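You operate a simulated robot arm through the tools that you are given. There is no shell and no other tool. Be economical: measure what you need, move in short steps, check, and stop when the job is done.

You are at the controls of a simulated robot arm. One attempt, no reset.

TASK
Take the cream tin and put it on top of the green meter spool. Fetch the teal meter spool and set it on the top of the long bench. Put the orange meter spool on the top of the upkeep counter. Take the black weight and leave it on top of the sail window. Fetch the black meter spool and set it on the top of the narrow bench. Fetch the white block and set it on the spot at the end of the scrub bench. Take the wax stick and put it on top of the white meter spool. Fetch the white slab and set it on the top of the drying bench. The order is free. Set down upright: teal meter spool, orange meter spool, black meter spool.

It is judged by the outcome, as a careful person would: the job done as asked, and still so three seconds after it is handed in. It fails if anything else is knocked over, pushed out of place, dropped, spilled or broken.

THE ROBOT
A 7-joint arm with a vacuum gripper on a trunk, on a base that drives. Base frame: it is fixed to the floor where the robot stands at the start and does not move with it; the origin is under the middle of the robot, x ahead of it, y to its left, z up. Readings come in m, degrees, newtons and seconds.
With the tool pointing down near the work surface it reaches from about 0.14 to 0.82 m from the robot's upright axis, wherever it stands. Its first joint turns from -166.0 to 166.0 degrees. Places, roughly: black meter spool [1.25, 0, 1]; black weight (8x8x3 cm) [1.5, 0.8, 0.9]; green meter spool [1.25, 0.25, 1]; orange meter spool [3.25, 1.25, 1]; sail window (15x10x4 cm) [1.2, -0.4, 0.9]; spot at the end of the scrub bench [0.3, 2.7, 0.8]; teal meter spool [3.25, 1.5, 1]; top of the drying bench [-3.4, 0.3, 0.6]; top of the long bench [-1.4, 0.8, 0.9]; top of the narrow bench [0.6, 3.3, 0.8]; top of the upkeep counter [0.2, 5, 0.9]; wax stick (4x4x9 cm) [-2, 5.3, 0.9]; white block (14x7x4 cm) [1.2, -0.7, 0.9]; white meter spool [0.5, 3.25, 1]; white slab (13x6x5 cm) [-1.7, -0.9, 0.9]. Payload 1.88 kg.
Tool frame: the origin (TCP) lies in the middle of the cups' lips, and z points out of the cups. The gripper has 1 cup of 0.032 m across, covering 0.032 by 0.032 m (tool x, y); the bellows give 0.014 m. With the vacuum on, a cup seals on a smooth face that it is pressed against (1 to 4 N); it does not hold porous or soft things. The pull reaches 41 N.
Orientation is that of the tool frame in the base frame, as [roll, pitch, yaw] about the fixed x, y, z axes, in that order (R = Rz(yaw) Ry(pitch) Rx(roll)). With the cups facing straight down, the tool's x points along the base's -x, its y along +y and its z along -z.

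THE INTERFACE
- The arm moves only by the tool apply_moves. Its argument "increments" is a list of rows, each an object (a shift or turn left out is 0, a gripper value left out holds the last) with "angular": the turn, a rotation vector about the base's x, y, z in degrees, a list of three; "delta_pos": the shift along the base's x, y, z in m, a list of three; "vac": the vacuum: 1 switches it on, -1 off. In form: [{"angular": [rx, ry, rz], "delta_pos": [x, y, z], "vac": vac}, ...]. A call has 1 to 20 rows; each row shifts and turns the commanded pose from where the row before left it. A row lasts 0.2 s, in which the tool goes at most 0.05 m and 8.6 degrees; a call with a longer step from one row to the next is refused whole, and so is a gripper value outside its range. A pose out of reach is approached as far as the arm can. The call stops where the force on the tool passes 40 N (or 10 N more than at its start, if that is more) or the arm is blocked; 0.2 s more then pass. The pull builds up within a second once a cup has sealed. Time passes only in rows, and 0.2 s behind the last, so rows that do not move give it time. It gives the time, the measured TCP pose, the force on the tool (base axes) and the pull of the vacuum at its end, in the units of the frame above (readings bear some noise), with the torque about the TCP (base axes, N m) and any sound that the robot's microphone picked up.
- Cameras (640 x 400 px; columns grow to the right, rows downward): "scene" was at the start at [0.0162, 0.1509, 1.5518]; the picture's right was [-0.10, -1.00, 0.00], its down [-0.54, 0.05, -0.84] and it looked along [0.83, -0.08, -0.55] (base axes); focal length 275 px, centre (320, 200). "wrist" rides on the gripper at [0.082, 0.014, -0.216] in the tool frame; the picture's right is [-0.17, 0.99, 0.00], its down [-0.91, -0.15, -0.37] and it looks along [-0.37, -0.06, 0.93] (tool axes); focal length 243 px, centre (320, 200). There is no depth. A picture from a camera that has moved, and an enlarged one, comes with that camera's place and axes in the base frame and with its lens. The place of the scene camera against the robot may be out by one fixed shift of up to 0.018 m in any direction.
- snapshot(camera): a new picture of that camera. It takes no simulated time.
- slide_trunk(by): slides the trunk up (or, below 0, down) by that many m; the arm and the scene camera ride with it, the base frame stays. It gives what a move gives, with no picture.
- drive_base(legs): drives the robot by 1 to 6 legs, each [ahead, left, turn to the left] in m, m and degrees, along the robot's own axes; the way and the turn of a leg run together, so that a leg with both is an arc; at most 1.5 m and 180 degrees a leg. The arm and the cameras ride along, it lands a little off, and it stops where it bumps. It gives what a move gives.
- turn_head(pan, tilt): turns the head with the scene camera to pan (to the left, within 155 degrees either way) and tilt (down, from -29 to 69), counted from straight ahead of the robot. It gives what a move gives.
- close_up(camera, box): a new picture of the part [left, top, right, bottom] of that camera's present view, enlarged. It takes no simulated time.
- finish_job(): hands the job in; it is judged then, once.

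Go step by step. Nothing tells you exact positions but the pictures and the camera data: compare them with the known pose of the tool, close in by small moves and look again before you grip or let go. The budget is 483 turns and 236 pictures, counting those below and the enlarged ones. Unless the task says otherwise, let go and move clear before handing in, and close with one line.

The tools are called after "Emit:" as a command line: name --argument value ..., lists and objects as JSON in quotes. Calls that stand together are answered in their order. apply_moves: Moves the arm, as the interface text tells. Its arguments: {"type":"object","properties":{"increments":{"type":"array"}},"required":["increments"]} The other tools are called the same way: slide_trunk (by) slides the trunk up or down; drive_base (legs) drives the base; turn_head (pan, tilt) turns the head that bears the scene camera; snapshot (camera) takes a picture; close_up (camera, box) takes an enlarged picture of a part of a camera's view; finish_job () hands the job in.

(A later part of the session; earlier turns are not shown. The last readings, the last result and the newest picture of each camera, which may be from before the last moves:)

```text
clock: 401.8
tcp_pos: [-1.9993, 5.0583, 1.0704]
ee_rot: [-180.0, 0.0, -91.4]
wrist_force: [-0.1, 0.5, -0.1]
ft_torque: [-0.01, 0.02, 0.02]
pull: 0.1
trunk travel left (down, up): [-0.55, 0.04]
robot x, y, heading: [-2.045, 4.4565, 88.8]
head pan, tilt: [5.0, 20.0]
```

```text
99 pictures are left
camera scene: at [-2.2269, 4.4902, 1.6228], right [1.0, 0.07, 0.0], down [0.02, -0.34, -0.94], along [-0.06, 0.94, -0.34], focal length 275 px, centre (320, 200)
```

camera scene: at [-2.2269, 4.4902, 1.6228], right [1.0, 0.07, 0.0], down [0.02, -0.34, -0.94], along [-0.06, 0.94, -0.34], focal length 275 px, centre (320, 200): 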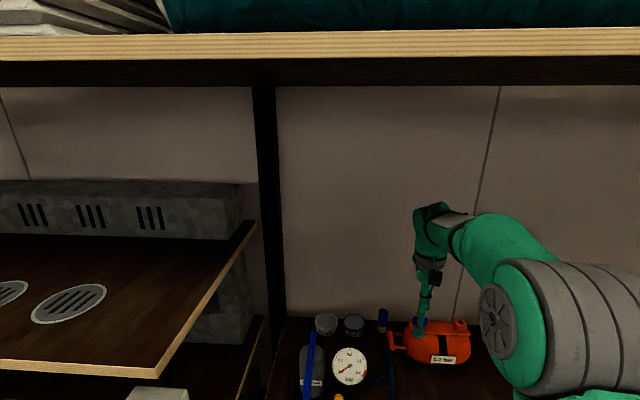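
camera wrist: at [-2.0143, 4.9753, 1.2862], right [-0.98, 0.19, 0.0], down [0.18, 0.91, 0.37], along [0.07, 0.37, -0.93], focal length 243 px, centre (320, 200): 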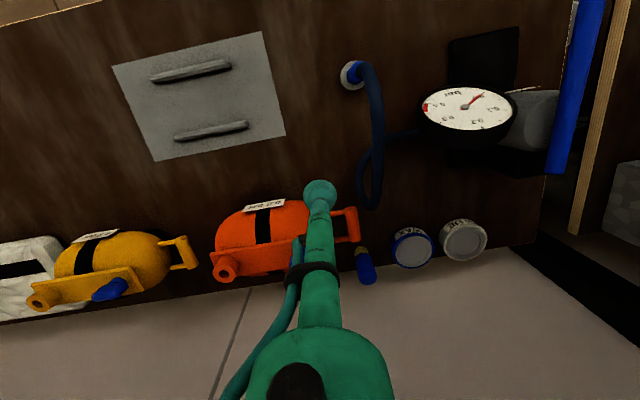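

Emit:
close_up --camera "wrist" --box '[330, 220, 430, 300]'

Emit:
close_up --camera "scene" --box '[340, 290, 480, 400]'

```text
5.00 times, centred on (380, 260) of wrist
camera zoom: at [-2.0142, 4.9747, 1.2864], right [-0.98, 0.19, 0.0], down [0.18, 0.91, 0.37], along [0.07, 0.37, -0.93], focal length 1213 px, centre (20, -100)
```

zoom: 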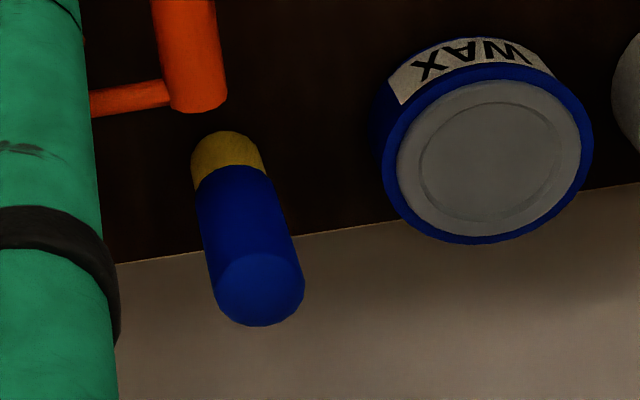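

```text
3.64 times, centred on (410, 345) of scene
camera zoom: at [-2.2269, 4.4902, 1.6228], right [1.0, 0.07, 0.0], down [0.02, -0.34, -0.94], along [-0.06, 0.94, -0.34], focal length 999 px, centre (-7, -327)
```

zoom: 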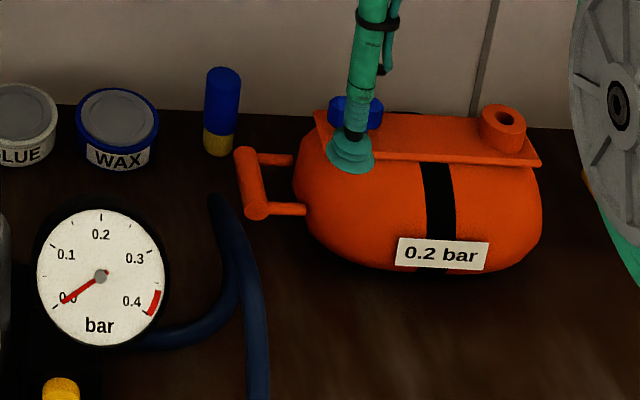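

The stick has a flat top at (-2.042, 5.273). I shift sideways first (away from the orange can), then extend.

Emit:
apply_moves --increments '[{"delta_pos": [-0.043, 0.0, 0]}, {"delta_pos": [0, 0.045, 0]}, {"delta_pos": [0, 0.045, 0]}, {"delta_pos": [0, 0.045, -0.01]}, {"delta_pos": [0, 0.045, -0.02]}, {}]'

Emit:
snapshot --camera "wrist"

```text
clock: 403.2
tcp_pos: [-2.0432, 5.2341, 1.0445]
ee_rot: [-180.0, 0.1, -91.3]
wrist_force: [-0.1, -0.6, 0.5]
ft_torque: [0.08, -0.03, -0.02]
pull: 0.1
trunk travel left (down, up): [-0.55, 0.04]
robot x, y, heading: [-2.0426, 4.4561, 88.7]
head pan, tilt: [5.0, 20.0]
```

```text
96 pictures are left
camera wrist: at [-2.0579, 5.1517, 1.2604], right [-0.98, 0.19, 0.0], down [0.18, 0.91, 0.38], along [0.07, 0.37, -0.93], focal length 243 px, centre (320, 200)
```

wrist: 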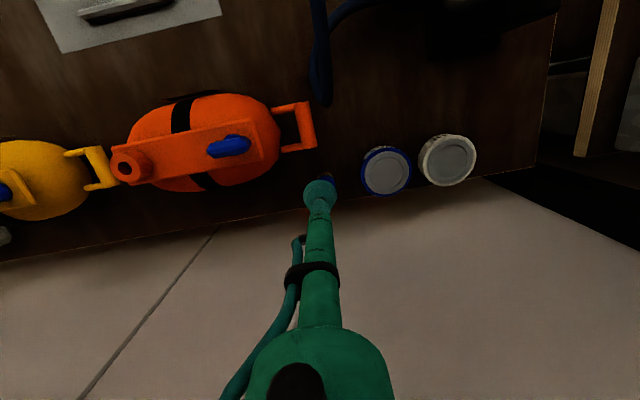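

Emit:
apply_moves --increments '[{"delta_pos": [0, 0.02, -0.03]}, {"delta_pos": [0, 0.016, -0.03]}, {"delta_pos": [0, 0, -0.015]}, {}]'

Emit:
close_up --camera "wrist" --box '[270, 150, 370, 230]'

Emit:
close_up --camera "scene" --box '[340, 280, 440, 360]'

```text
clock: 404.2
tcp_pos: [-2.0405, 5.2712, 0.9659]
ee_rot: [-179.9, 0.0, -91.3]
wrist_force: [0.5, -0.5, 0.1]
ft_torque: [0.02, -0.02, 0.02]
pull: 0.1
trunk travel left (down, up): [-0.55, 0.04]
robot x, y, heading: [-2.0439, 4.4586, 88.8]
head pan, tilt: [5.0, 20.0]
```

```text
5.00 times, centred on (320, 190) of wrist
camera zoom: at [-2.0559, 5.1891, 1.1819], right [-0.98, 0.19, 0.0], down [0.18, 0.91, 0.37], along [0.07, 0.37, -0.93], focal length 1213 px, centre (320, 250)
```

zoom: 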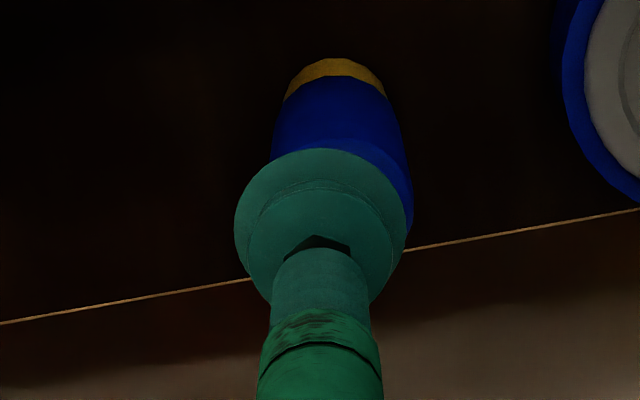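

```text
5.00 times, centred on (390, 320) of scene
camera zoom: at [-2.2269, 4.4901, 1.6227], right [1.0, 0.07, 0.0], down [0.02, -0.34, -0.94], along [-0.06, 0.94, -0.34], focal length 1374 px, centre (-30, -400)
```

zoom: 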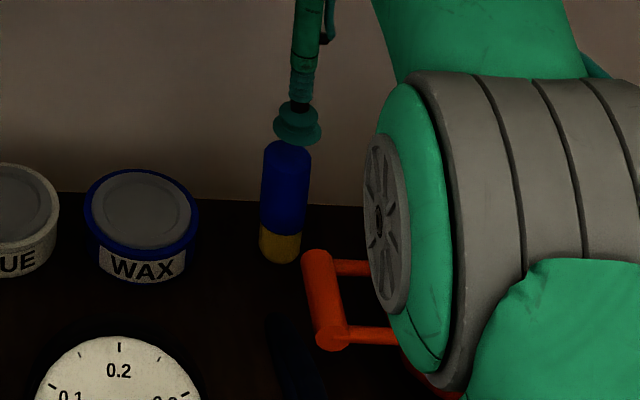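

The stick top is about 5 mm toward -x and 8 mm deeper. I correct and look again just above contact.

Emit:
apply_moves --increments '[{"delta_pos": [-0.005, 0.008, -0.01]}, {"delta_pos": [0, 0, -0.008]}, {}]'

Emit:
close_up --camera "wrist" --box '[270, 150, 370, 230]'

Emit:
close_up --camera "scene" --box '[360, 290, 420, 340]'

```text
clock: 405.0
tcp_pos: [-2.0468, 5.2796, 0.9484]
ee_rot: [-179.9, 0.1, -91.4]
wrist_force: [-1.0, 0.9, -0.4]
ft_torque: [-0.05, -0.02, -0.02]
pull: 0.0
trunk travel left (down, up): [-0.55, 0.04]
robot x, y, heading: [-2.0451, 4.458, 88.8]
head pan, tilt: [5.0, 20.0]
```

```text
5.00 times, centred on (320, 190) of wrist
camera zoom: at [-2.0618, 5.1974, 1.1645], right [-0.98, 0.19, 0.0], down [0.18, 0.91, 0.37], along [0.07, 0.37, -0.93], focal length 1213 px, centre (320, 250)
```

zoom: 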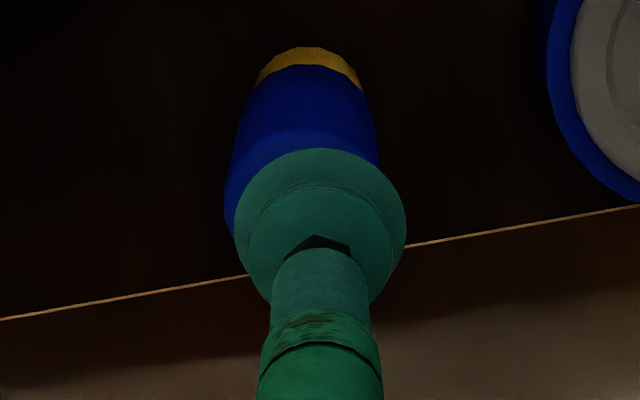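

```text
8.00 times, centred on (390, 315) of scene
camera zoom: at [-2.2269, 4.4902, 1.6227], right [1.0, 0.07, 0.0], down [0.02, -0.34, -0.94], along [-0.06, 0.94, -0.34], focal length 2198 px, centre (-240, -720)
```

zoom: 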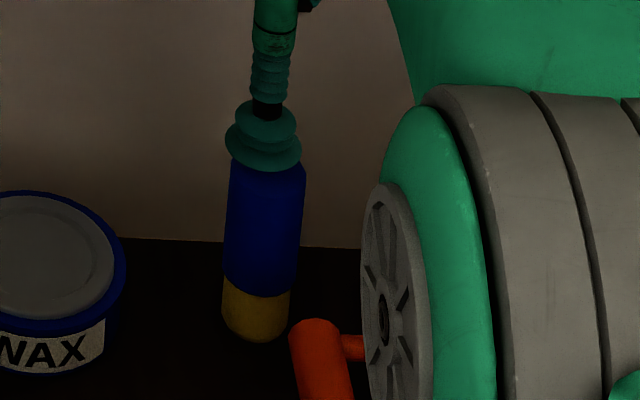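

Centre is (-2.044, 5.2805), top ≈0.932. I make the fine correction and press with the vacuum on.

Emit:
apply_moves --increments '[{"delta_pos": [0.003, 0.001, -0.006], "vac": 1}, {"delta_pos": [0, 0, -0.004]}, {"delta_pos": [0, 0, -0.003]}, {"delta_pos": [0, 0, -0.003]}, {}]'

```text
clock: 406.2
tcp_pos: [-2.0433, 5.281, 0.9365]
ee_rot: [-179.9, 0.5, -91.4]
wrist_force: [0.8, 0.3, 28.6]
ft_torque: [-0.09, 0.01, -0.01]
pull: 40.5
trunk travel left (down, up): [-0.55, 0.04]
robot x, y, heading: [-2.0415, 4.4563, 88.7]
head pan, tilt: [5.0, 20.0]
```

Sealed. I lift, and retract along the same path under the overhead shelf.

Emit:
apply_moves --increments '[{"delta_pos": [0, 0, 0.01]}, {"delta_pos": [0, 0, 0.03]}, {"delta_pos": [0, 0, 0.04]}, {"delta_pos": [0, -0.02, 0.04]}, {"delta_pos": [0, -0.045, 0.01]}, {"delta_pos": [0, -0.045, 0.01]}, {"delta_pos": [0, -0.045, 0]}, {"delta_pos": [0, -0.045, 0]}, {"delta_pos": [0, -0.045, 0]}, {"delta_pos": [0, -0.045, 0]}, {"delta_pos": [0, -0.045, 0]}, {"delta_pos": [0, -0.045, 0]}, {"delta_pos": [0, -0.045, 0]}]'

Emit:
snapshot --camera "wrist"

Emit:
close_up --camera "scene" --box '[260, 200, 500, 400]'

```text
clock: 409.0
tcp_pos: [-2.0488, 4.8428, 1.0673]
ee_rot: [-179.9, 0.1, -91.4]
wrist_force: [-0.4, 0.0, -1.1]
ft_torque: [0.01, 0.02, 0.03]
pull: 40.4
out of reach, approached as far as the arm can: row 3
trunk travel left (down, up): [-0.55, 0.04]
robot x, y, heading: [-2.0421, 4.4583, 88.6]
head pan, tilt: [5.0, 20.0]
```

```text
91 pictures are left
camera wrist: at [-2.0631, 4.7604, 1.284], right [-0.98, 0.19, 0.0], down [0.18, 0.91, 0.37], along [0.07, 0.37, -0.93], focal length 243 px, centre (320, 200)
```

wrist: 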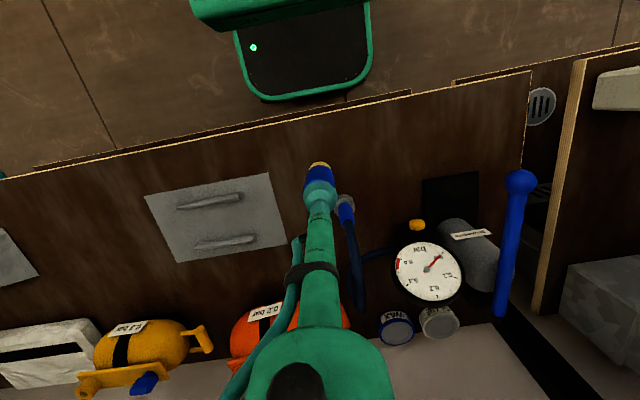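

```text
2.00 times, centred on (380, 300) of scene
camera zoom: at [-2.2269, 4.4899, 1.6228], right [1.0, 0.07, 0.0], down [0.02, -0.34, -0.94], along [-0.06, 0.94, -0.34], focal length 550 px, centre (200, 0)
```

zoom: 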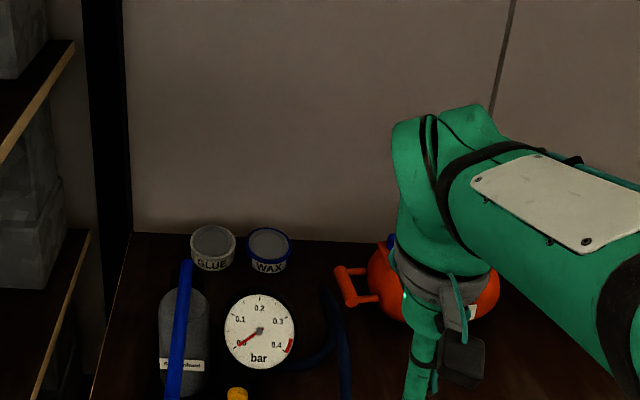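

The stick is held. I back out of the shelf, drive along the aisle to x≈0.27 and turn to face the narrow bench.

Emit:
drive_base --legs '[[-0.27, 0, 1.4], [0, -1.2, 0], [0, -1.1, 0]]'

Emit:
turn_head --pan -15 --tilt 30

Emit:
snapshot --camera "scene"

```text
clock: 421.9
tcp_pos: [0.231, 4.579, 1.0663]
ee_rot: [-179.9, 0.0, -90.1]
wrist_force: [0.7, -0.5, -1.3]
ft_torque: [0.02, 0.02, 0.01]
pull: 40.8
trunk travel left (down, up): [-0.55, 0.04]
robot x, y, heading: [0.2425, 4.1944, 90.1]
head pan, tilt: [5.0, 20.0]
```

```text
clock: 422.7
tcp_pos: [0.2306, 4.5792, 1.0682]
ee_rot: [-179.9, -0.1, -90.1]
wrist_force: [-0.5, 0.3, -0.4]
ft_torque: [0.02, 0.0, 0.01]
pull: 40.4
trunk travel left (down, up): [-0.55, 0.04]
robot x, y, heading: [0.2458, 4.1921, 90.1]
head pan, tilt: [-15.0, 30.0]
```

```text
89 pictures are left
camera scene: at [0.0908, 4.216, 1.6067], right [0.97, -0.26, 0.0], down [-0.13, -0.48, -0.87], along [0.22, 0.84, -0.5], focal length 275 px, centre (320, 200)
```

scene: 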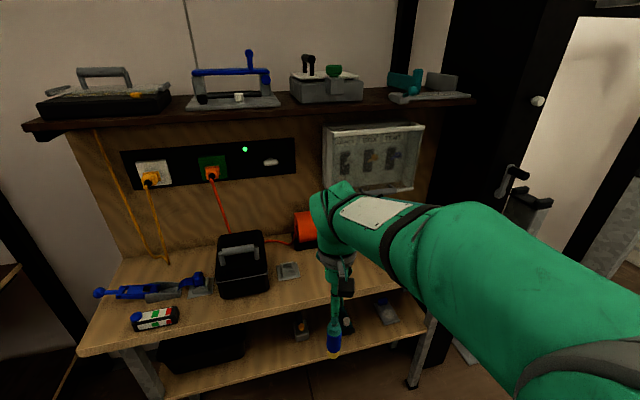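

I saw the upkeep counter clearly (useful later). Now I turn around to face the narrow bench.

Emit:
apply_moves --increments '[{"delta_pos": [0, -0.02, 0.03]}, {"delta_pos": [0, -0.01, 0.03]}]'

Emit:
drive_base --legs '[[0, 0, 90], [0, 0, 90]]'

Emit:
slide_trunk --by -0.1

Emit:
turn_head --pan 0 --tilt 25

Emit:
snapshot --camera "scene"

Emit:
snapshot --camera "wrist"

```text
clock: 423.3
tcp_pos: [0.2288, 4.5498, 1.1282]
ee_rot: [-180.0, 0.0, -90.1]
wrist_force: [-0.5, 0.2, -0.8]
ft_torque: [0.04, 0.0, 0.02]
pull: 41.1
trunk travel left (down, up): [-0.55, 0.04]
robot x, y, heading: [0.2442, 4.1943, 89.8]
head pan, tilt: [-15.0, 30.0]
```

```text
clock: 431.4
tcp_pos: [0.2663, 3.8354, 1.1284]
ee_rot: [-179.9, 0.0, 91.2]
wrist_force: [0.9, -0.5, -0.9]
ft_torque: [-0.02, 0.0, 0.02]
pull: 40.5
trunk travel left (down, up): [-0.55, 0.04]
robot x, y, heading: [0.2414, 4.194, -88.6]
head pan, tilt: [-15.0, 30.0]
```

```text
clock: 432.7
tcp_pos: [0.2681, 3.8364, 1.0287]
ee_rot: [-179.9, -0.1, 91.2]
wrist_force: [-1.1, 0.1, 0.2]
ft_torque: [-0.05, -0.01, 0.01]
pull: 41.1
trunk travel left (down, up): [-0.45, 0.14]
robot x, y, heading: [0.2422, 4.1939, -88.4]
head pan, tilt: [-15.0, 30.0]
```

```text
clock: 433.5
tcp_pos: [0.2666, 3.8369, 1.0272]
ee_rot: [-179.9, 0.0, 91.2]
wrist_force: [-0.5, -0.1, -0.2]
ft_torque: [-0.06, -0.01, -0.01]
pull: 40.7
trunk travel left (down, up): [-0.45, 0.14]
robot x, y, heading: [0.2462, 4.1919, -88.4]
head pan, tilt: [0.0, 25.0]
```

```text
88 pictures are left
camera scene: at [0.396, 4.1611, 1.5146], right [-1.0, -0.02, 0.0], down [-0.01, 0.42, -0.91], along [0.02, -0.91, -0.42], focal length 275 px, centre (320, 200)
```

scene: 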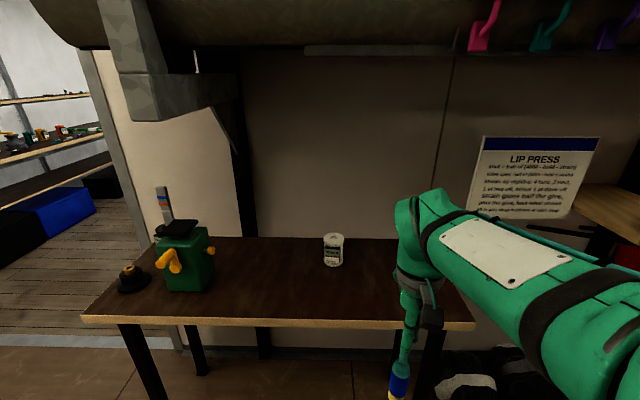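

```text
87 pictures are left
camera wrist: at [0.2805, 3.9173, 1.2442], right [0.99, -0.14, 0.0], down [-0.13, -0.92, 0.37], along [-0.06, -0.37, -0.93], focal length 243 px, centre (320, 200)
```

wrist: 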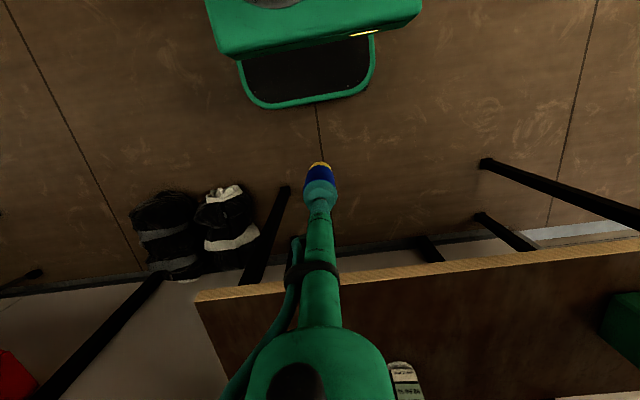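

White spool is at about (0.36, 3.25). I drive 0.25 m closer, shifting 0.1 m toward it.

Emit:
drive_base --legs '[[0.25, 0.1, -1.5]]'

Emit:
snapshot --camera "wrist"

Emit:
snapshot --camera "scene"

```text
clock: 435.4
tcp_pos: [0.3605, 3.5899, 1.0284]
ee_rot: [-179.9, 0.0, 89.6]
wrist_force: [0.5, -0.5, -0.1]
ft_torque: [0.02, -0.01, -0.02]
pull: 40.5
trunk travel left (down, up): [-0.45, 0.14]
robot x, y, heading: [0.3469, 3.9443, -90.1]
head pan, tilt: [0.0, 25.0]
```

```text
86 pictures are left
camera wrist: at [0.3763, 3.6699, 1.2442], right [0.98, -0.17, 0.0], down [-0.16, -0.91, 0.37], along [-0.07, -0.37, -0.93], focal length 243 px, centre (320, 200)
```

wrist: 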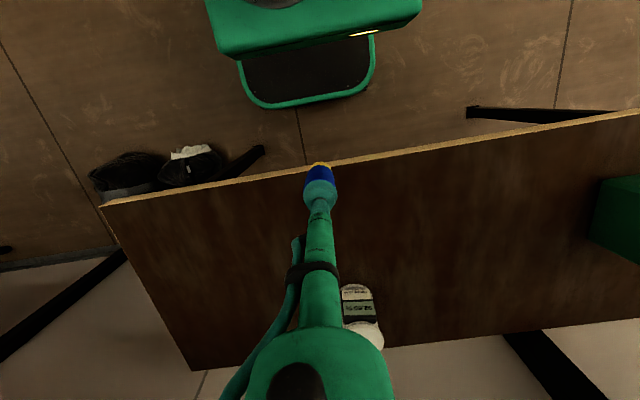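

```text
85 pictures are left
camera scene: at [0.4989, 3.9099, 1.5147], right [-1.0, 0.0, 0.0], down [0.0, 0.42, -0.91], along [0.0, -0.91, -0.42], focal length 275 px, centre (320, 200)
```

scene: 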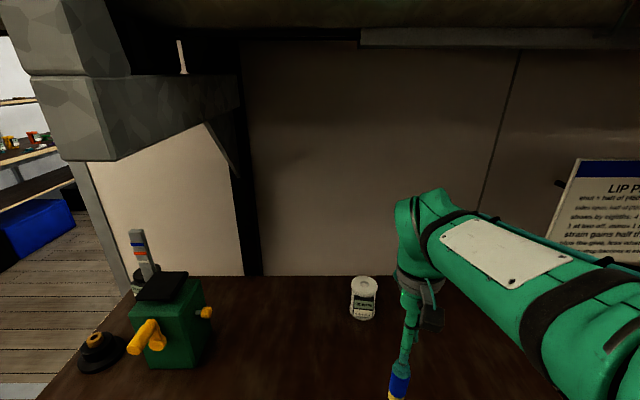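

Emit:
apply_moves --increments '[{"delta_pos": [-0.03, -0.02, 0.02]}, {"delta_pos": [-0.03, -0.03, 0.02]}, {"delta_pos": [-0.03, -0.03, 0.02]}, {"delta_pos": [-0.02, -0.04, 0.01]}, {"delta_pos": [0, -0.045, 0]}, {}]'

Emit:
snapshot --camera "wrist"

```text
clock: 436.8
tcp_pos: [0.2488, 3.4231, 1.0971]
ee_rot: [-179.9, 0.0, 89.7]
wrist_force: [0.0, -0.6, -0.9]
ft_torque: [0.02, -0.06, 0.03]
pull: 40.8
trunk travel left (down, up): [-0.45, 0.14]
robot x, y, heading: [0.3473, 3.9468, -90.3]
head pan, tilt: [0.0, 25.0]
```

```text
84 pictures are left
camera wrist: at [0.2649, 3.5041, 1.3137], right [0.98, -0.17, 0.0], down [-0.16, -0.91, 0.37], along [-0.07, -0.37, -0.93], focal length 243 px, centre (320, 200)
```

wrist: 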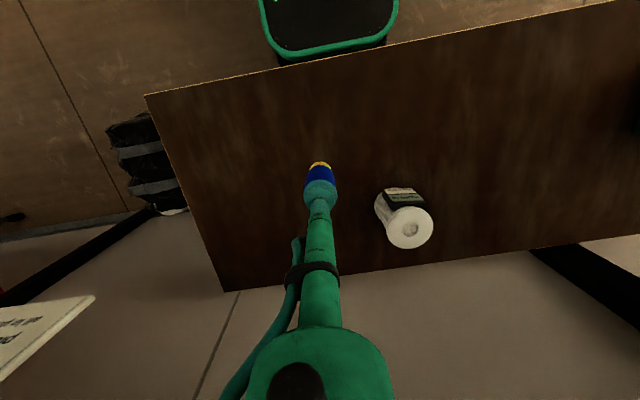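

Emit:
close_up --camera "wrist" --box '[360, 170, 460, 260]'

Emit:
close_up --camera "wrist" --box '[280, 140, 360, 210]'

```text
4.44 times, centred on (410, 215) of wrist
camera zoom: at [0.2649, 3.5041, 1.3137], right [0.98, -0.17, 0.0], down [-0.16, -0.91, 0.37], along [-0.07, -0.37, -0.93], focal length 1078 px, centre (-80, 133)
```

zoom: 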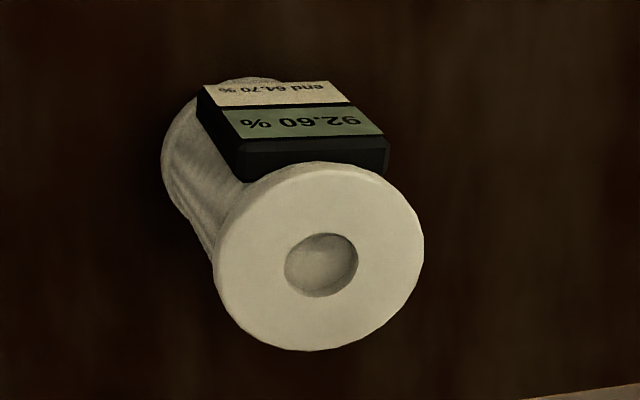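

```text
5.71 times, centred on (320, 175) of wrist
camera zoom: at [0.2649, 3.5041, 1.3137], right [0.98, -0.17, 0.0], down [-0.16, -0.91, 0.37], along [-0.07, -0.37, -0.93], focal length 1386 px, centre (320, 343)
```

zoom: 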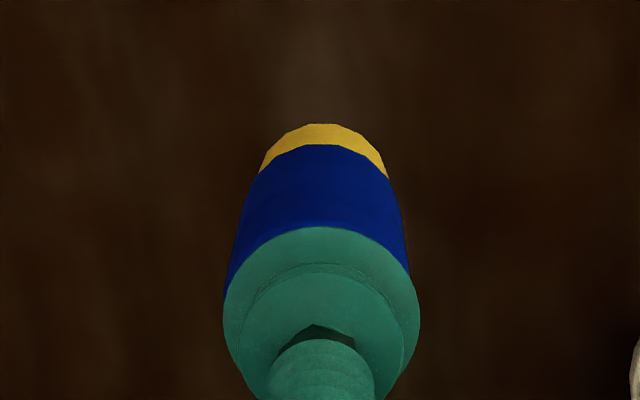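

White spool top centre at (0.380, 3.279). I move the stick over it, staying clear above.

Emit:
apply_moves --increments '[{"delta_pos": [0.033, -0.036, 0]}, {"delta_pos": [0.033, -0.036, 0]}, {"delta_pos": [0.033, -0.036, 0]}, {"delta_pos": [0.032, -0.036, 0]}, {"delta_pos": [0, 0, -0.03]}, {}]'

Emit:
snapshot --camera "wrist"

Emit:
close_up --camera "scene" --box '[320, 230, 420, 330]'

```text
clock: 438.2
tcp_pos: [0.3847, 3.281, 1.0671]
ee_rot: [-179.9, 0.0, 89.5]
wrist_force: [-0.3, -0.7, -0.2]
ft_torque: [-0.02, 0.02, 0.0]
pull: 40.4
trunk travel left (down, up): [-0.45, 0.14]
robot x, y, heading: [0.3461, 3.9487, -90.2]
head pan, tilt: [0.0, 25.0]
```

```text
81 pictures are left
camera wrist: at [0.3997, 3.3616, 1.2836], right [0.98, -0.17, 0.0], down [-0.16, -0.91, 0.37], along [-0.07, -0.37, -0.93], focal length 243 px, centre (320, 200)
```

wrist: 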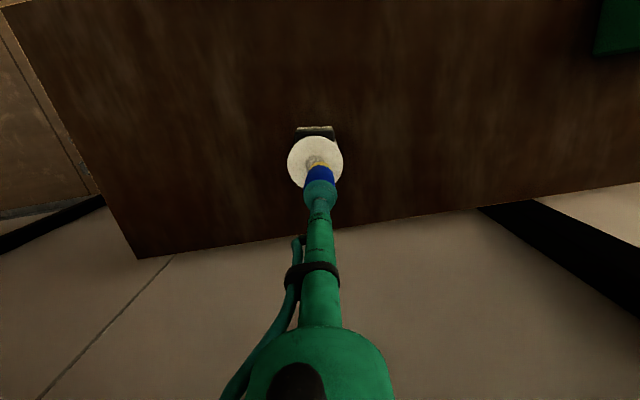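

```text
4.00 times, centred on (370, 280) of scene
camera zoom: at [0.4989, 3.91, 1.5147], right [-1.0, 0.0, 0.0], down [0.0, 0.42, -0.91], along [0.0, -0.91, -0.42], focal length 1099 px, centre (120, -120)
```

zoom: 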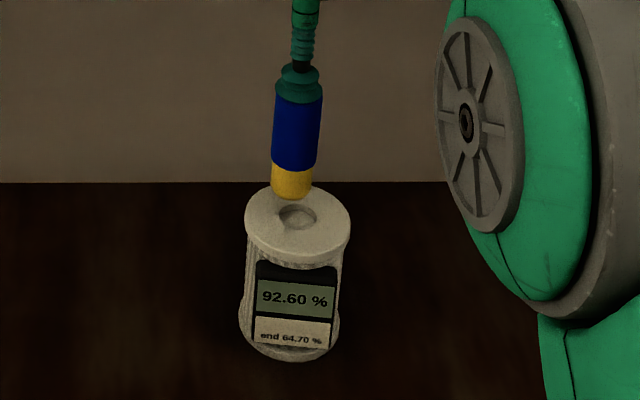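

Emit:
close_up --camera "wrist" --box '[270, 110, 370, 210]'

```text
4.00 times, centred on (320, 160) of wrist
camera zoom: at [0.3997, 3.3616, 1.2836], right [0.98, -0.17, 0.0], down [-0.16, -0.91, 0.37], along [-0.07, -0.37, -0.93], focal length 970 px, centre (320, 360)
```

zoom: 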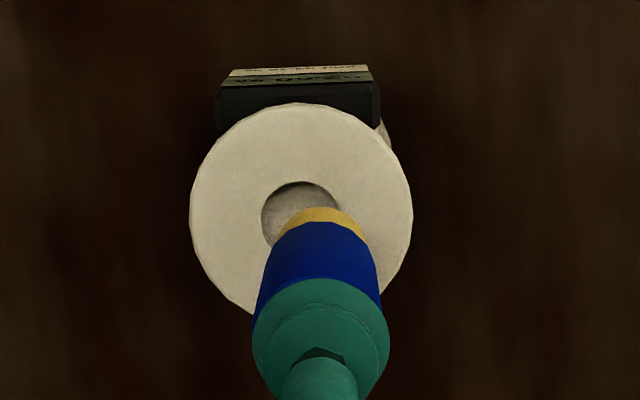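

I correct by -7 mm in x and lower.

Emit:
apply_moves --increments '[{"delta_pos": [-0.007, 0.001, -0.02]}, {"delta_pos": [0, 0, -0.01]}, {}]'

Emit:
close_up --camera "wrist" --box '[270, 110, 370, 210]'

Emit:
close_up --camera "scene" --box '[320, 230, 420, 330]'

```text
clock: 439.0
tcp_pos: [0.3749, 3.2826, 1.0427]
ee_rot: [-179.9, 0.5, 89.6]
wrist_force: [1.7, -1.5, 29.5]
ft_torque: [0.11, 0.09, 0.0]
pull: 40.6
trunk travel left (down, up): [-0.45, 0.14]
robot x, y, heading: [0.3446, 3.9466, -90.0]
head pan, tilt: [0.0, 25.0]
```

```text
4.00 times, centred on (320, 160) of wrist
camera zoom: at [0.3915, 3.3644, 1.2581], right [0.98, -0.17, 0.0], down [-0.16, -0.91, 0.38], along [-0.07, -0.38, -0.92], focal length 970 px, centre (320, 360)
```

zoom: 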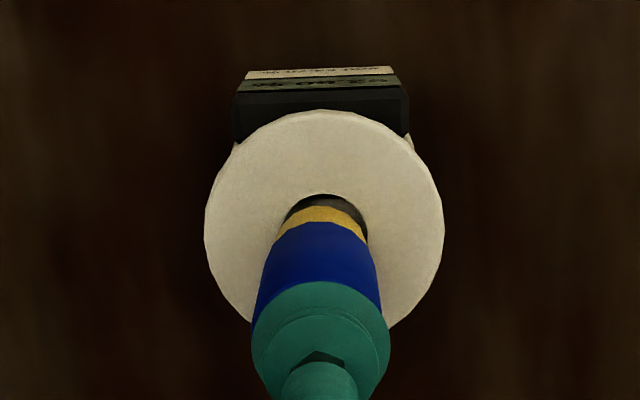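

```text
4.00 times, centred on (370, 280) of scene
camera zoom: at [0.499, 3.912, 1.5151], right [-1.0, 0.0, 0.0], down [0.0, 0.42, -0.91], along [0.0, -0.91, -0.42], focal length 1099 px, centre (120, -120)
```

zoom: 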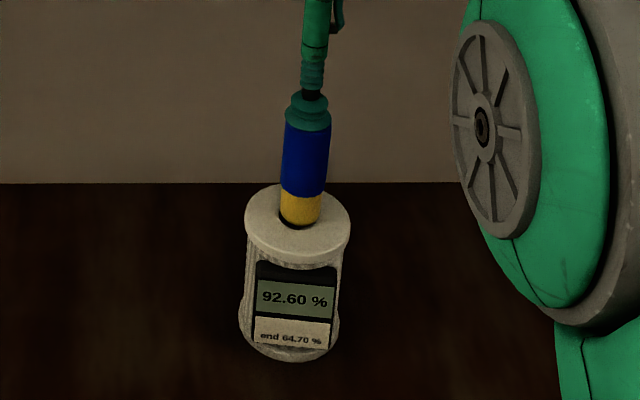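

Contact came at z≈1.043 (white spool top ≈0.956), with the stick ~4 mm too far back. I lift slightly, re-centre and set down softly.

Emit:
apply_moves --increments '[{"delta_pos": [0, 0, 0.015]}, {"delta_pos": [0.003, 0.004, 0]}, {}]'

Emit:
close_up --camera "scene" --box '[340, 240, 400, 300]'

Emit:
close_up --camera "wrist" --box '[270, 110, 370, 210]'

```text
clock: 439.8
tcp_pos: [0.3768, 3.2868, 1.0521]
ee_rot: [180.0, -0.1, 89.5]
wrist_force: [-0.2, 0.3, -0.6]
ft_torque: [-0.02, -0.03, 0.0]
pull: 40.7
trunk travel left (down, up): [-0.45, 0.14]
robot x, y, heading: [0.3483, 3.9464, -90.1]
head pan, tilt: [0.0, 25.0]
```

```text
6.67 times, centred on (370, 270) of scene
camera zoom: at [0.4989, 3.9099, 1.5146], right [-1.0, 0.0, 0.0], down [0.0, 0.42, -0.91], along [0.0, -0.91, -0.42], focal length 1832 px, centre (-13, -267)
```

zoom: 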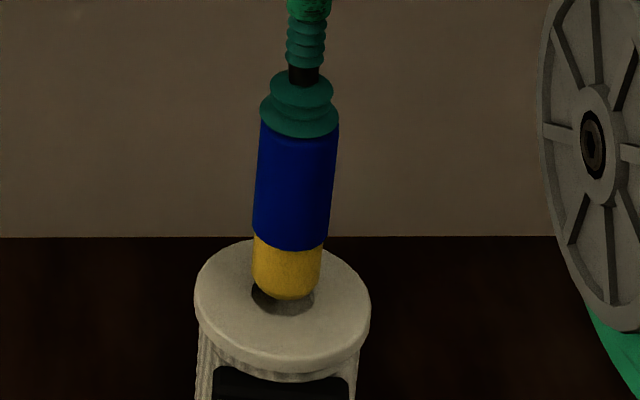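

```text
4.00 times, centred on (320, 160) of wrist
camera zoom: at [0.3937, 3.3667, 1.2686], right [0.98, -0.17, 0.0], down [-0.16, -0.91, 0.37], along [-0.07, -0.37, -0.93], focal length 970 px, centre (320, 360)
```

zoom: 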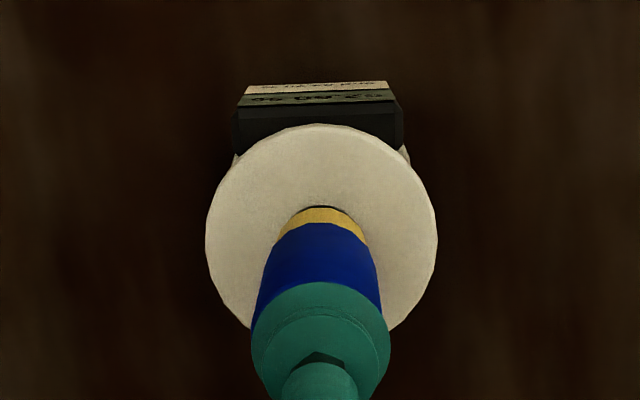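

Centred within ~1.5 mm. Set down softly.

Emit:
apply_moves --increments '[{"delta_pos": [0.001, -0.001, -0.005]}, {"delta_pos": [0, 0, -0.003]}, {"delta_pos": [0, 0, -0.001]}, {}]'

```text
clock: 440.8
tcp_pos: [0.3786, 3.2835, 1.0441]
ee_rot: [-179.9, 0.0, 89.5]
wrist_force: [-0.2, 0.9, -0.6]
ft_torque: [-0.03, -0.01, -0.01]
pull: 40.5
trunk travel left (down, up): [-0.45, 0.14]
robot x, y, heading: [0.3439, 3.9457, -90.2]
head pan, tilt: [0.0, 25.0]
```

Emit:
apply_moves --increments '[{"delta_pos": [0, 0.001, -0.001]}, {"delta_pos": [0, 0, -0.001]}, {"delta_pos": [0, 0, -0.001]}, {}]'

```text
clock: 441.8
tcp_pos: [0.378, 3.2845, 1.0425]
ee_rot: [-179.8, 0.1, 89.4]
wrist_force: [0.1, -2.3, 11.2]
ft_torque: [-0.08, 0.08, 0.0]
pull: 40.4
trunk travel left (down, up): [-0.45, 0.14]
robot x, y, heading: [0.3504, 3.9471, -90.3]
head pan, tilt: [0.0, 25.0]
```

Contact. I release very gently and rise slowly.

Emit:
apply_moves --increments '[{"delta_pos": [0, 0, 0.0005]}, {"vac": -1}, {}, {}, {}, {"delta_pos": [0, 0, 0.002]}, {}, {"delta_pos": [0, 0, 0.003]}, {"delta_pos": [0, 0, 0.005]}, {"delta_pos": [0, 0, 0.02]}, {"delta_pos": [0, 0, 0.03]}]'

Emit:
close_up --camera "scene" --box '[330, 210, 410, 330]'

```text
clock: 444.2
tcp_pos: [0.3773, 3.2861, 1.1003]
ee_rot: [-179.9, -0.1, 89.5]
wrist_force: [0.8, 0.0, 0.8]
ft_torque: [0.02, 0.02, -0.01]
pull: 0.1
trunk travel left (down, up): [-0.45, 0.14]
robot x, y, heading: [0.3482, 3.9468, -90.3]
head pan, tilt: [0.0, 25.0]
```

```text
3.33 times, centred on (370, 270) of scene
camera zoom: at [0.499, 3.9095, 1.5146], right [-1.0, 0.0, 0.0], down [0.0, 0.42, -0.91], along [0.0, -0.91, -0.42], focal length 916 px, centre (153, -33)
```

zoom: 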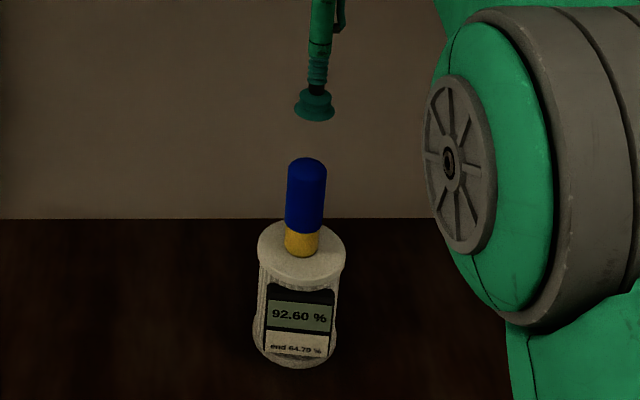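

The wax stick stands on the white spool. I retract gently and back away from the bench.

Emit:
apply_moves --increments '[{"delta_pos": [0, 0, 0.03]}, {"delta_pos": [0, 0.03, 0.02]}, {"delta_pos": [0, 0.045, 0]}, {"delta_pos": [0, 0.045, 0]}, {"delta_pos": [0, 0.045, 0]}, {"delta_pos": [0, 0.045, 0]}, {"delta_pos": [0, 0.045, 0]}, {"delta_pos": [0, 0.03, 0]}]'

Emit:
drive_base --legs '[[-0.25, 0, 0]]'

Emit:
slide_trunk --by 0.05

Emit:
snapshot --camera "scene"

```text
clock: 446.0
tcp_pos: [0.3796, 3.5712, 1.1495]
ee_rot: [-179.9, 0.0, 89.6]
wrist_force: [0.0, 0.7, 0.3]
ft_torque: [-0.02, -0.02, 0.0]
pull: 0.1
trunk travel left (down, up): [-0.45, 0.14]
robot x, y, heading: [0.3481, 3.9478, -90.3]
head pan, tilt: [0.0, 25.0]
```

```text
clock: 447.8
tcp_pos: [0.3805, 3.8192, 1.1511]
ee_rot: [-179.9, 0.1, 89.6]
wrist_force: [0.0, -0.2, -0.7]
ft_torque: [0.02, -0.01, 0.02]
pull: 0.1
trunk travel left (down, up): [-0.45, 0.14]
robot x, y, heading: [0.3491, 4.196, -90.1]
head pan, tilt: [0.0, 25.0]
```

```text
clock: 448.7
tcp_pos: [0.3805, 3.8203, 1.2004]
ee_rot: [-180.0, -0.1, 89.6]
wrist_force: [0.6, -0.2, -0.2]
ft_torque: [0.0, 0.01, 0.0]
pull: 0.1
trunk travel left (down, up): [-0.5, 0.09]
robot x, y, heading: [0.3472, 4.1978, -90.2]
head pan, tilt: [0.0, 25.0]
```

```text
73 pictures are left
camera scene: at [0.4997, 4.1597, 1.5647], right [-1.0, 0.0, 0.0], down [0.0, 0.42, -0.91], along [0.0, -0.91, -0.42], focal length 275 px, centre (320, 200)
```

scene: 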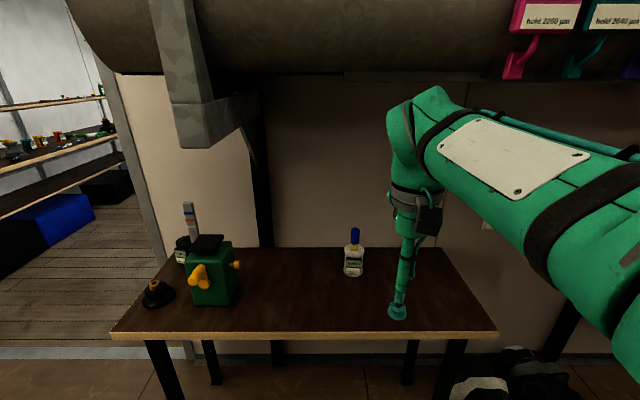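

Everything stands. I drive out of the second room to the far-wall shelves for the orange spool.

Emit:
drive_base --legs '[[0, 1.2, 0], [0, 0.6, 0], [1.1, 0, 0], [1.1, 0, 0], [0, 0, 90]]'

Emit:
turn_head --pan -20 --tilt 25

Emit:
snapshot --camera "scene"

```text
clock: 472.3
tcp_pos: [2.5999, 2.0616, 1.2002]
ee_rot: [-179.9, 0.1, -178.1]
wrist_force: [0.8, 0.6, 0.4]
ft_torque: [0.0, -0.01, 0.02]
pull: 0.0
trunk travel left (down, up): [-0.5, 0.09]
robot x, y, heading: [2.2272, 2.0136, 2.1]
head pan, tilt: [0.0, 25.0]
```

```text
clock: 473.1
tcp_pos: [2.5988, 2.0626, 1.2009]
ee_rot: [-179.8, -0.1, -178.2]
wrist_force: [-1.0, 0.0, 0.5]
ft_torque: [-0.02, 0.0, -0.01]
pull: 0.1
trunk travel left (down, up): [-0.5, 0.09]
robot x, y, heading: [2.2241, 2.0149, 2.1]
head pan, tilt: [-20.0, 25.0]
```

```text
72 pictures are left
camera scene: at [2.2337, 2.146, 1.5647], right [-0.31, -0.95, 0.0], down [-0.4, 0.13, -0.91], along [0.86, -0.28, -0.42], focal length 275 px, centre (320, 200)
```

scene: 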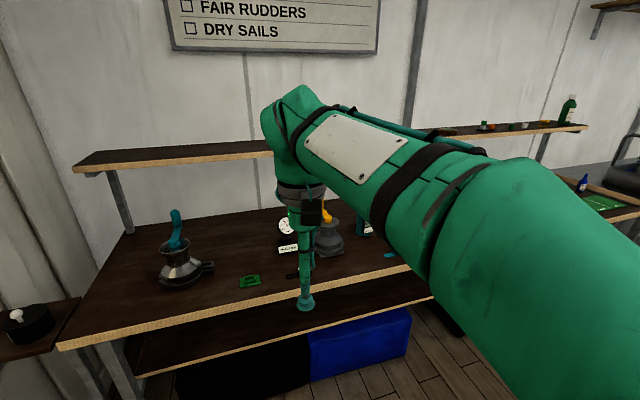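

Emit:
drive_base --legs '[[0, -0.62, -2]]'

Emit:
turn_head --pan 10 --tilt 30

Emit:
snapshot --camera "scene"

Emit:
snapshot --camera "wrist"

```text
clock: 476.6
tcp_pos: [2.6087, 1.4144, 1.2019]
ee_rot: [-179.9, 0.0, 179.1]
wrist_force: [-0.4, 0.6, -0.5]
ft_torque: [0.0, 0.03, 0.03]
pull: 0.1
trunk travel left (down, up): [-0.5, 0.09]
robot x, y, heading: [2.2335, 1.3914, -0.7]
head pan, tilt: [-20.0, 25.0]
```

```text
clock: 477.6
tcp_pos: [2.6092, 1.4143, 1.2017]
ee_rot: [-179.9, 0.0, 179.3]
wrist_force: [-0.4, 0.8, 0.0]
ft_torque: [0.0, 0.01, 0.02]
pull: 0.0
trunk travel left (down, up): [-0.5, 0.09]
robot x, y, heading: [2.2337, 1.3831, -0.2]
head pan, tilt: [10.0, 30.0]
```

```text
71 pictures are left
camera scene: at [2.2513, 1.5608, 1.5567], right [0.16, -0.99, 0.0], down [-0.49, -0.08, -0.87], along [0.85, 0.14, -0.5], focal length 275 px, centre (320, 200)
```

scene: 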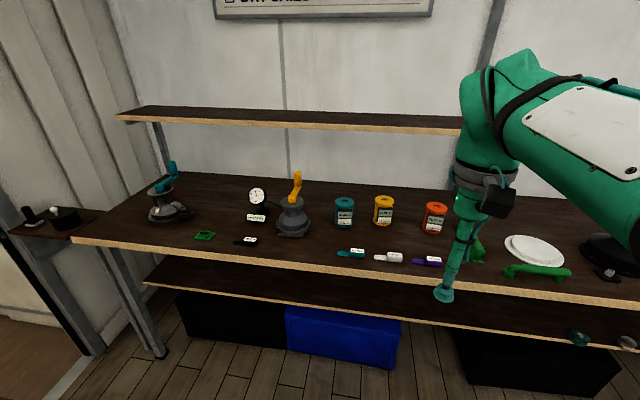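

```text
70 pictures are left
camera wrist: at [2.5286, 1.4283, 1.4173], right [0.18, 0.98, 0.0], down [0.91, -0.17, 0.37], along [0.37, -0.07, -0.93], focal length 243 px, centre (320, 200)
```

wrist: 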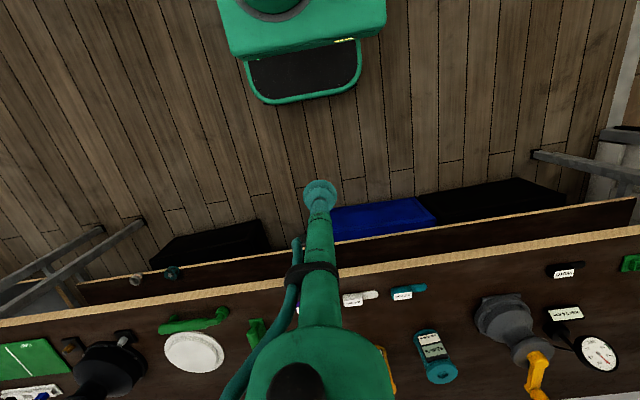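

Emit:
close_up --camera "scene" --box '[320, 180, 470, 270]'

```text
4.27 times, centred on (395, 225) of scene
camera zoom: at [2.2513, 1.5608, 1.5567], right [0.16, -0.99, 0.0], down [-0.49, -0.08, -0.87], along [0.85, 0.14, -0.5], focal length 1172 px, centre (0, 93)
```

zoom: 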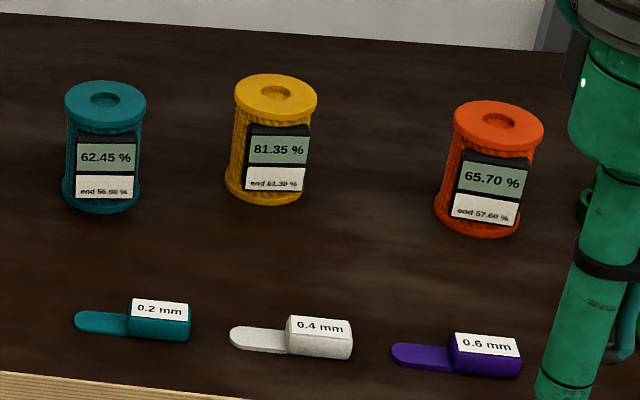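

The orange spool is the right-hand red-orange one at ≈(3.31, 1.24); the middle one is yellow. An upper shelf (z≈1.25, front x≈3.43) is near, so I proceed carefully: drive closer first.

Emit:
drive_base --legs '[[0.36, -0.12, 0]]'

Emit:
apply_moves --increments '[{"delta_pos": [0.02, 0.04, -0.02]}, {"delta_pos": [0.03, 0.03, -0.02]}, {"delta_pos": [0.04, 0.02, -0.02]}, {}]'

Emit:
snapshot --camera "wrist"

Emit:
snapshot --camera "scene"

```text
clock: 480.0
tcp_pos: [2.9689, 1.2899, 1.2015]
ee_rot: [-179.9, 0.1, 179.1]
wrist_force: [-0.5, 0.1, 0.6]
ft_torque: [-0.01, 0.03, -0.01]
pull: 0.0
trunk travel left (down, up): [-0.5, 0.09]
robot x, y, heading: [2.5881, 1.2614, -0.7]
head pan, tilt: [10.0, 30.0]
```

```text
clock: 481.0
tcp_pos: [3.0556, 1.3785, 1.1383]
ee_rot: [-179.9, -0.1, 179.1]
wrist_force: [-0.5, -0.3, -0.3]
ft_torque: [-0.02, 0.01, 0.01]
pull: 0.0
trunk travel left (down, up): [-0.5, 0.09]
robot x, y, heading: [2.5916, 1.2585, -0.6]
head pan, tilt: [10.0, 30.0]
```

```text
68 pictures are left
camera wrist: at [2.9752, 1.3926, 1.3566], right [0.18, 0.98, 0.0], down [0.91, -0.17, 0.37], along [0.37, -0.07, -0.93], focal length 243 px, centre (320, 200)
```

wrist: 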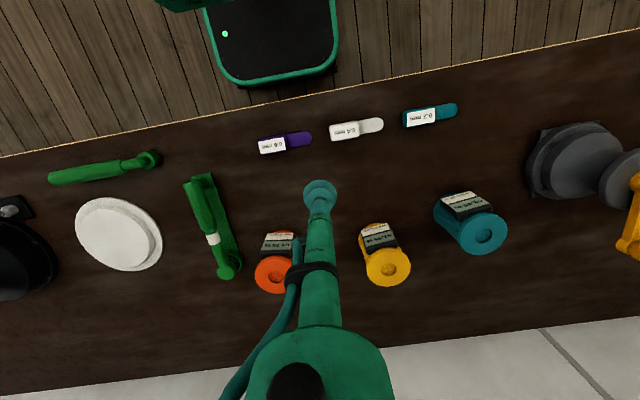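

```text
67 pictures are left
camera scene: at [2.6101, 1.4369, 1.5567], right [0.16, -0.99, 0.0], down [-0.49, -0.08, -0.87], along [0.85, 0.14, -0.5], focal length 275 px, centre (320, 200)
```

scene: 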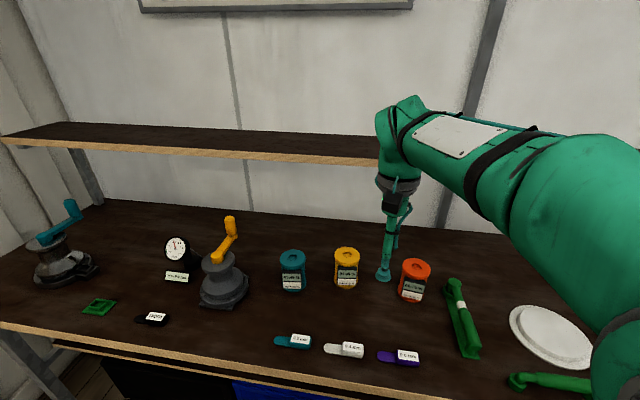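

Orange spool top centre ≈(3.279, 1.245). The upper shelf's front edge is close (x≈3.34), so I come in low and slow from the front to check clearance.

Emit:
apply_moves --increments '[{"delta_pos": [0.02, -0.035, -0.02]}, {"delta_pos": [0.02, -0.035, -0.02]}, {"delta_pos": [0.03, -0.03, -0.02]}, {"delta_pos": [0.03, -0.03, -0.02]}, {"delta_pos": [0.04, -0.004, -0.02]}, {"delta_pos": [0.01, 0, -0.03]}, {}]'

Emit:
snapshot --camera "scene"

Emit:
close_up --camera "wrist" --box '[240, 140, 400, 260]'

```text
clock: 482.6
tcp_pos: [3.2064, 1.2444, 1.0133]
ee_rot: [-179.8, 0.0, 179.1]
wrist_force: [-0.2, 0.1, -0.1]
ft_torque: [-0.01, 0.04, -0.02]
pull: 0.2
trunk travel left (down, up): [-0.5, 0.09]
robot x, y, heading: [2.5914, 1.2594, -0.9]
head pan, tilt: [10.0, 30.0]
```

```text
66 pictures are left
camera scene: at [2.6099, 1.4368, 1.5567], right [0.16, -0.99, 0.0], down [-0.49, -0.08, -0.87], along [0.85, 0.14, -0.5], focal length 275 px, centre (320, 200)
```

scene: 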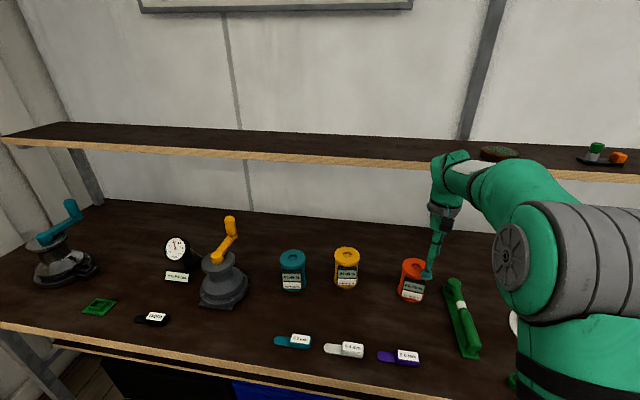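

```text
3.33 times, centred on (320, 200) of wrist
camera zoom: at [3.1256, 1.2583, 1.2289], right [0.18, 0.98, 0.0], down [0.91, -0.17, 0.37], along [0.37, -0.07, -0.93], focal length 809 px, centre (320, 200)
```

zoom: 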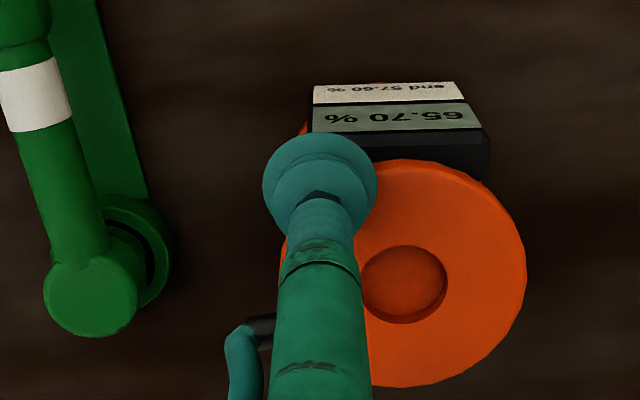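

The counter is higher than assumed: spool top ≈0.99, so its centre is ≈(3.25, 1.26). I raise 2 cm and move in gently, watching for contact with the shelf edge.

Emit:
apply_moves --increments '[{"delta_pos": [0, 0.016, 0.02]}, {"delta_pos": [0.015, 0, 0]}, {"delta_pos": [0.015, 0, 0]}, {"delta_pos": [0.01, 0, 0]}, {}]'

Emit:
close_up --camera "wrist" --box '[250, 120, 390, 240]'

Emit:
close_up --camera "scene" --box '[380, 130, 500, 320]'

```text
clock: 483.8
tcp_pos: [3.2469, 1.2621, 1.0329]
ee_rot: [-179.8, 0.0, 179.1]
wrist_force: [-0.1, -0.1, 0.7]
ft_torque: [0.0, -0.01, -0.03]
pull: 0.0
trunk travel left (down, up): [-0.5, 0.09]
robot x, y, heading: [2.5911, 1.2637, -0.9]
head pan, tilt: [10.0, 30.0]
```

```text
3.33 times, centred on (320, 180) of wrist
camera zoom: at [3.1673, 1.2758, 1.2488], right [0.18, 0.98, 0.0], down [0.91, -0.17, 0.37], along [0.37, -0.07, -0.93], focal length 809 px, centre (320, 267)
```

zoom: 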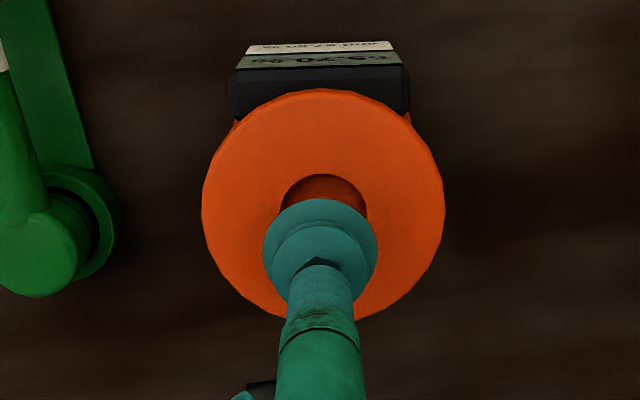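

```text
2.11 times, centred on (440, 225) of scene
camera zoom: at [2.6098, 1.4368, 1.5567], right [0.16, -0.99, 0.0], down [-0.49, -0.08, -0.87], along [0.85, 0.14, -0.5], focal length 578 px, centre (67, 147)
```

zoom: 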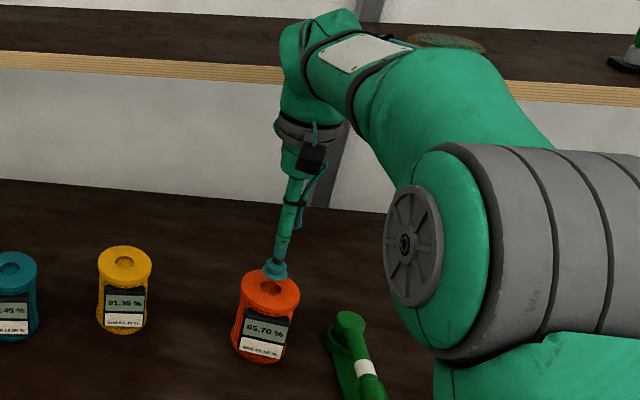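

Well centred and free of contact. I descend onto it with the vacuum on.

Emit:
apply_moves --increments '[{"delta_pos": [0, -0.0005, -0.015], "vac": 1}, {"delta_pos": [0, 0, -0.01]}, {"delta_pos": [0, 0, -0.005]}, {"delta_pos": [0, 0, -0.004]}, {"delta_pos": [0, 0, -0.003]}, {}]'

```text
clock: 485.2
tcp_pos: [3.2484, 1.2609, 0.9959]
ee_rot: [-179.9, 0.4, 179.1]
wrist_force: [1.3, -0.7, 30.9]
ft_torque: [0.05, 0.08, -0.06]
pull: 40.9
trunk travel left (down, up): [-0.5, 0.09]
robot x, y, heading: [2.5923, 1.2617, -0.7]
head pan, tilt: [10.0, 30.0]
```

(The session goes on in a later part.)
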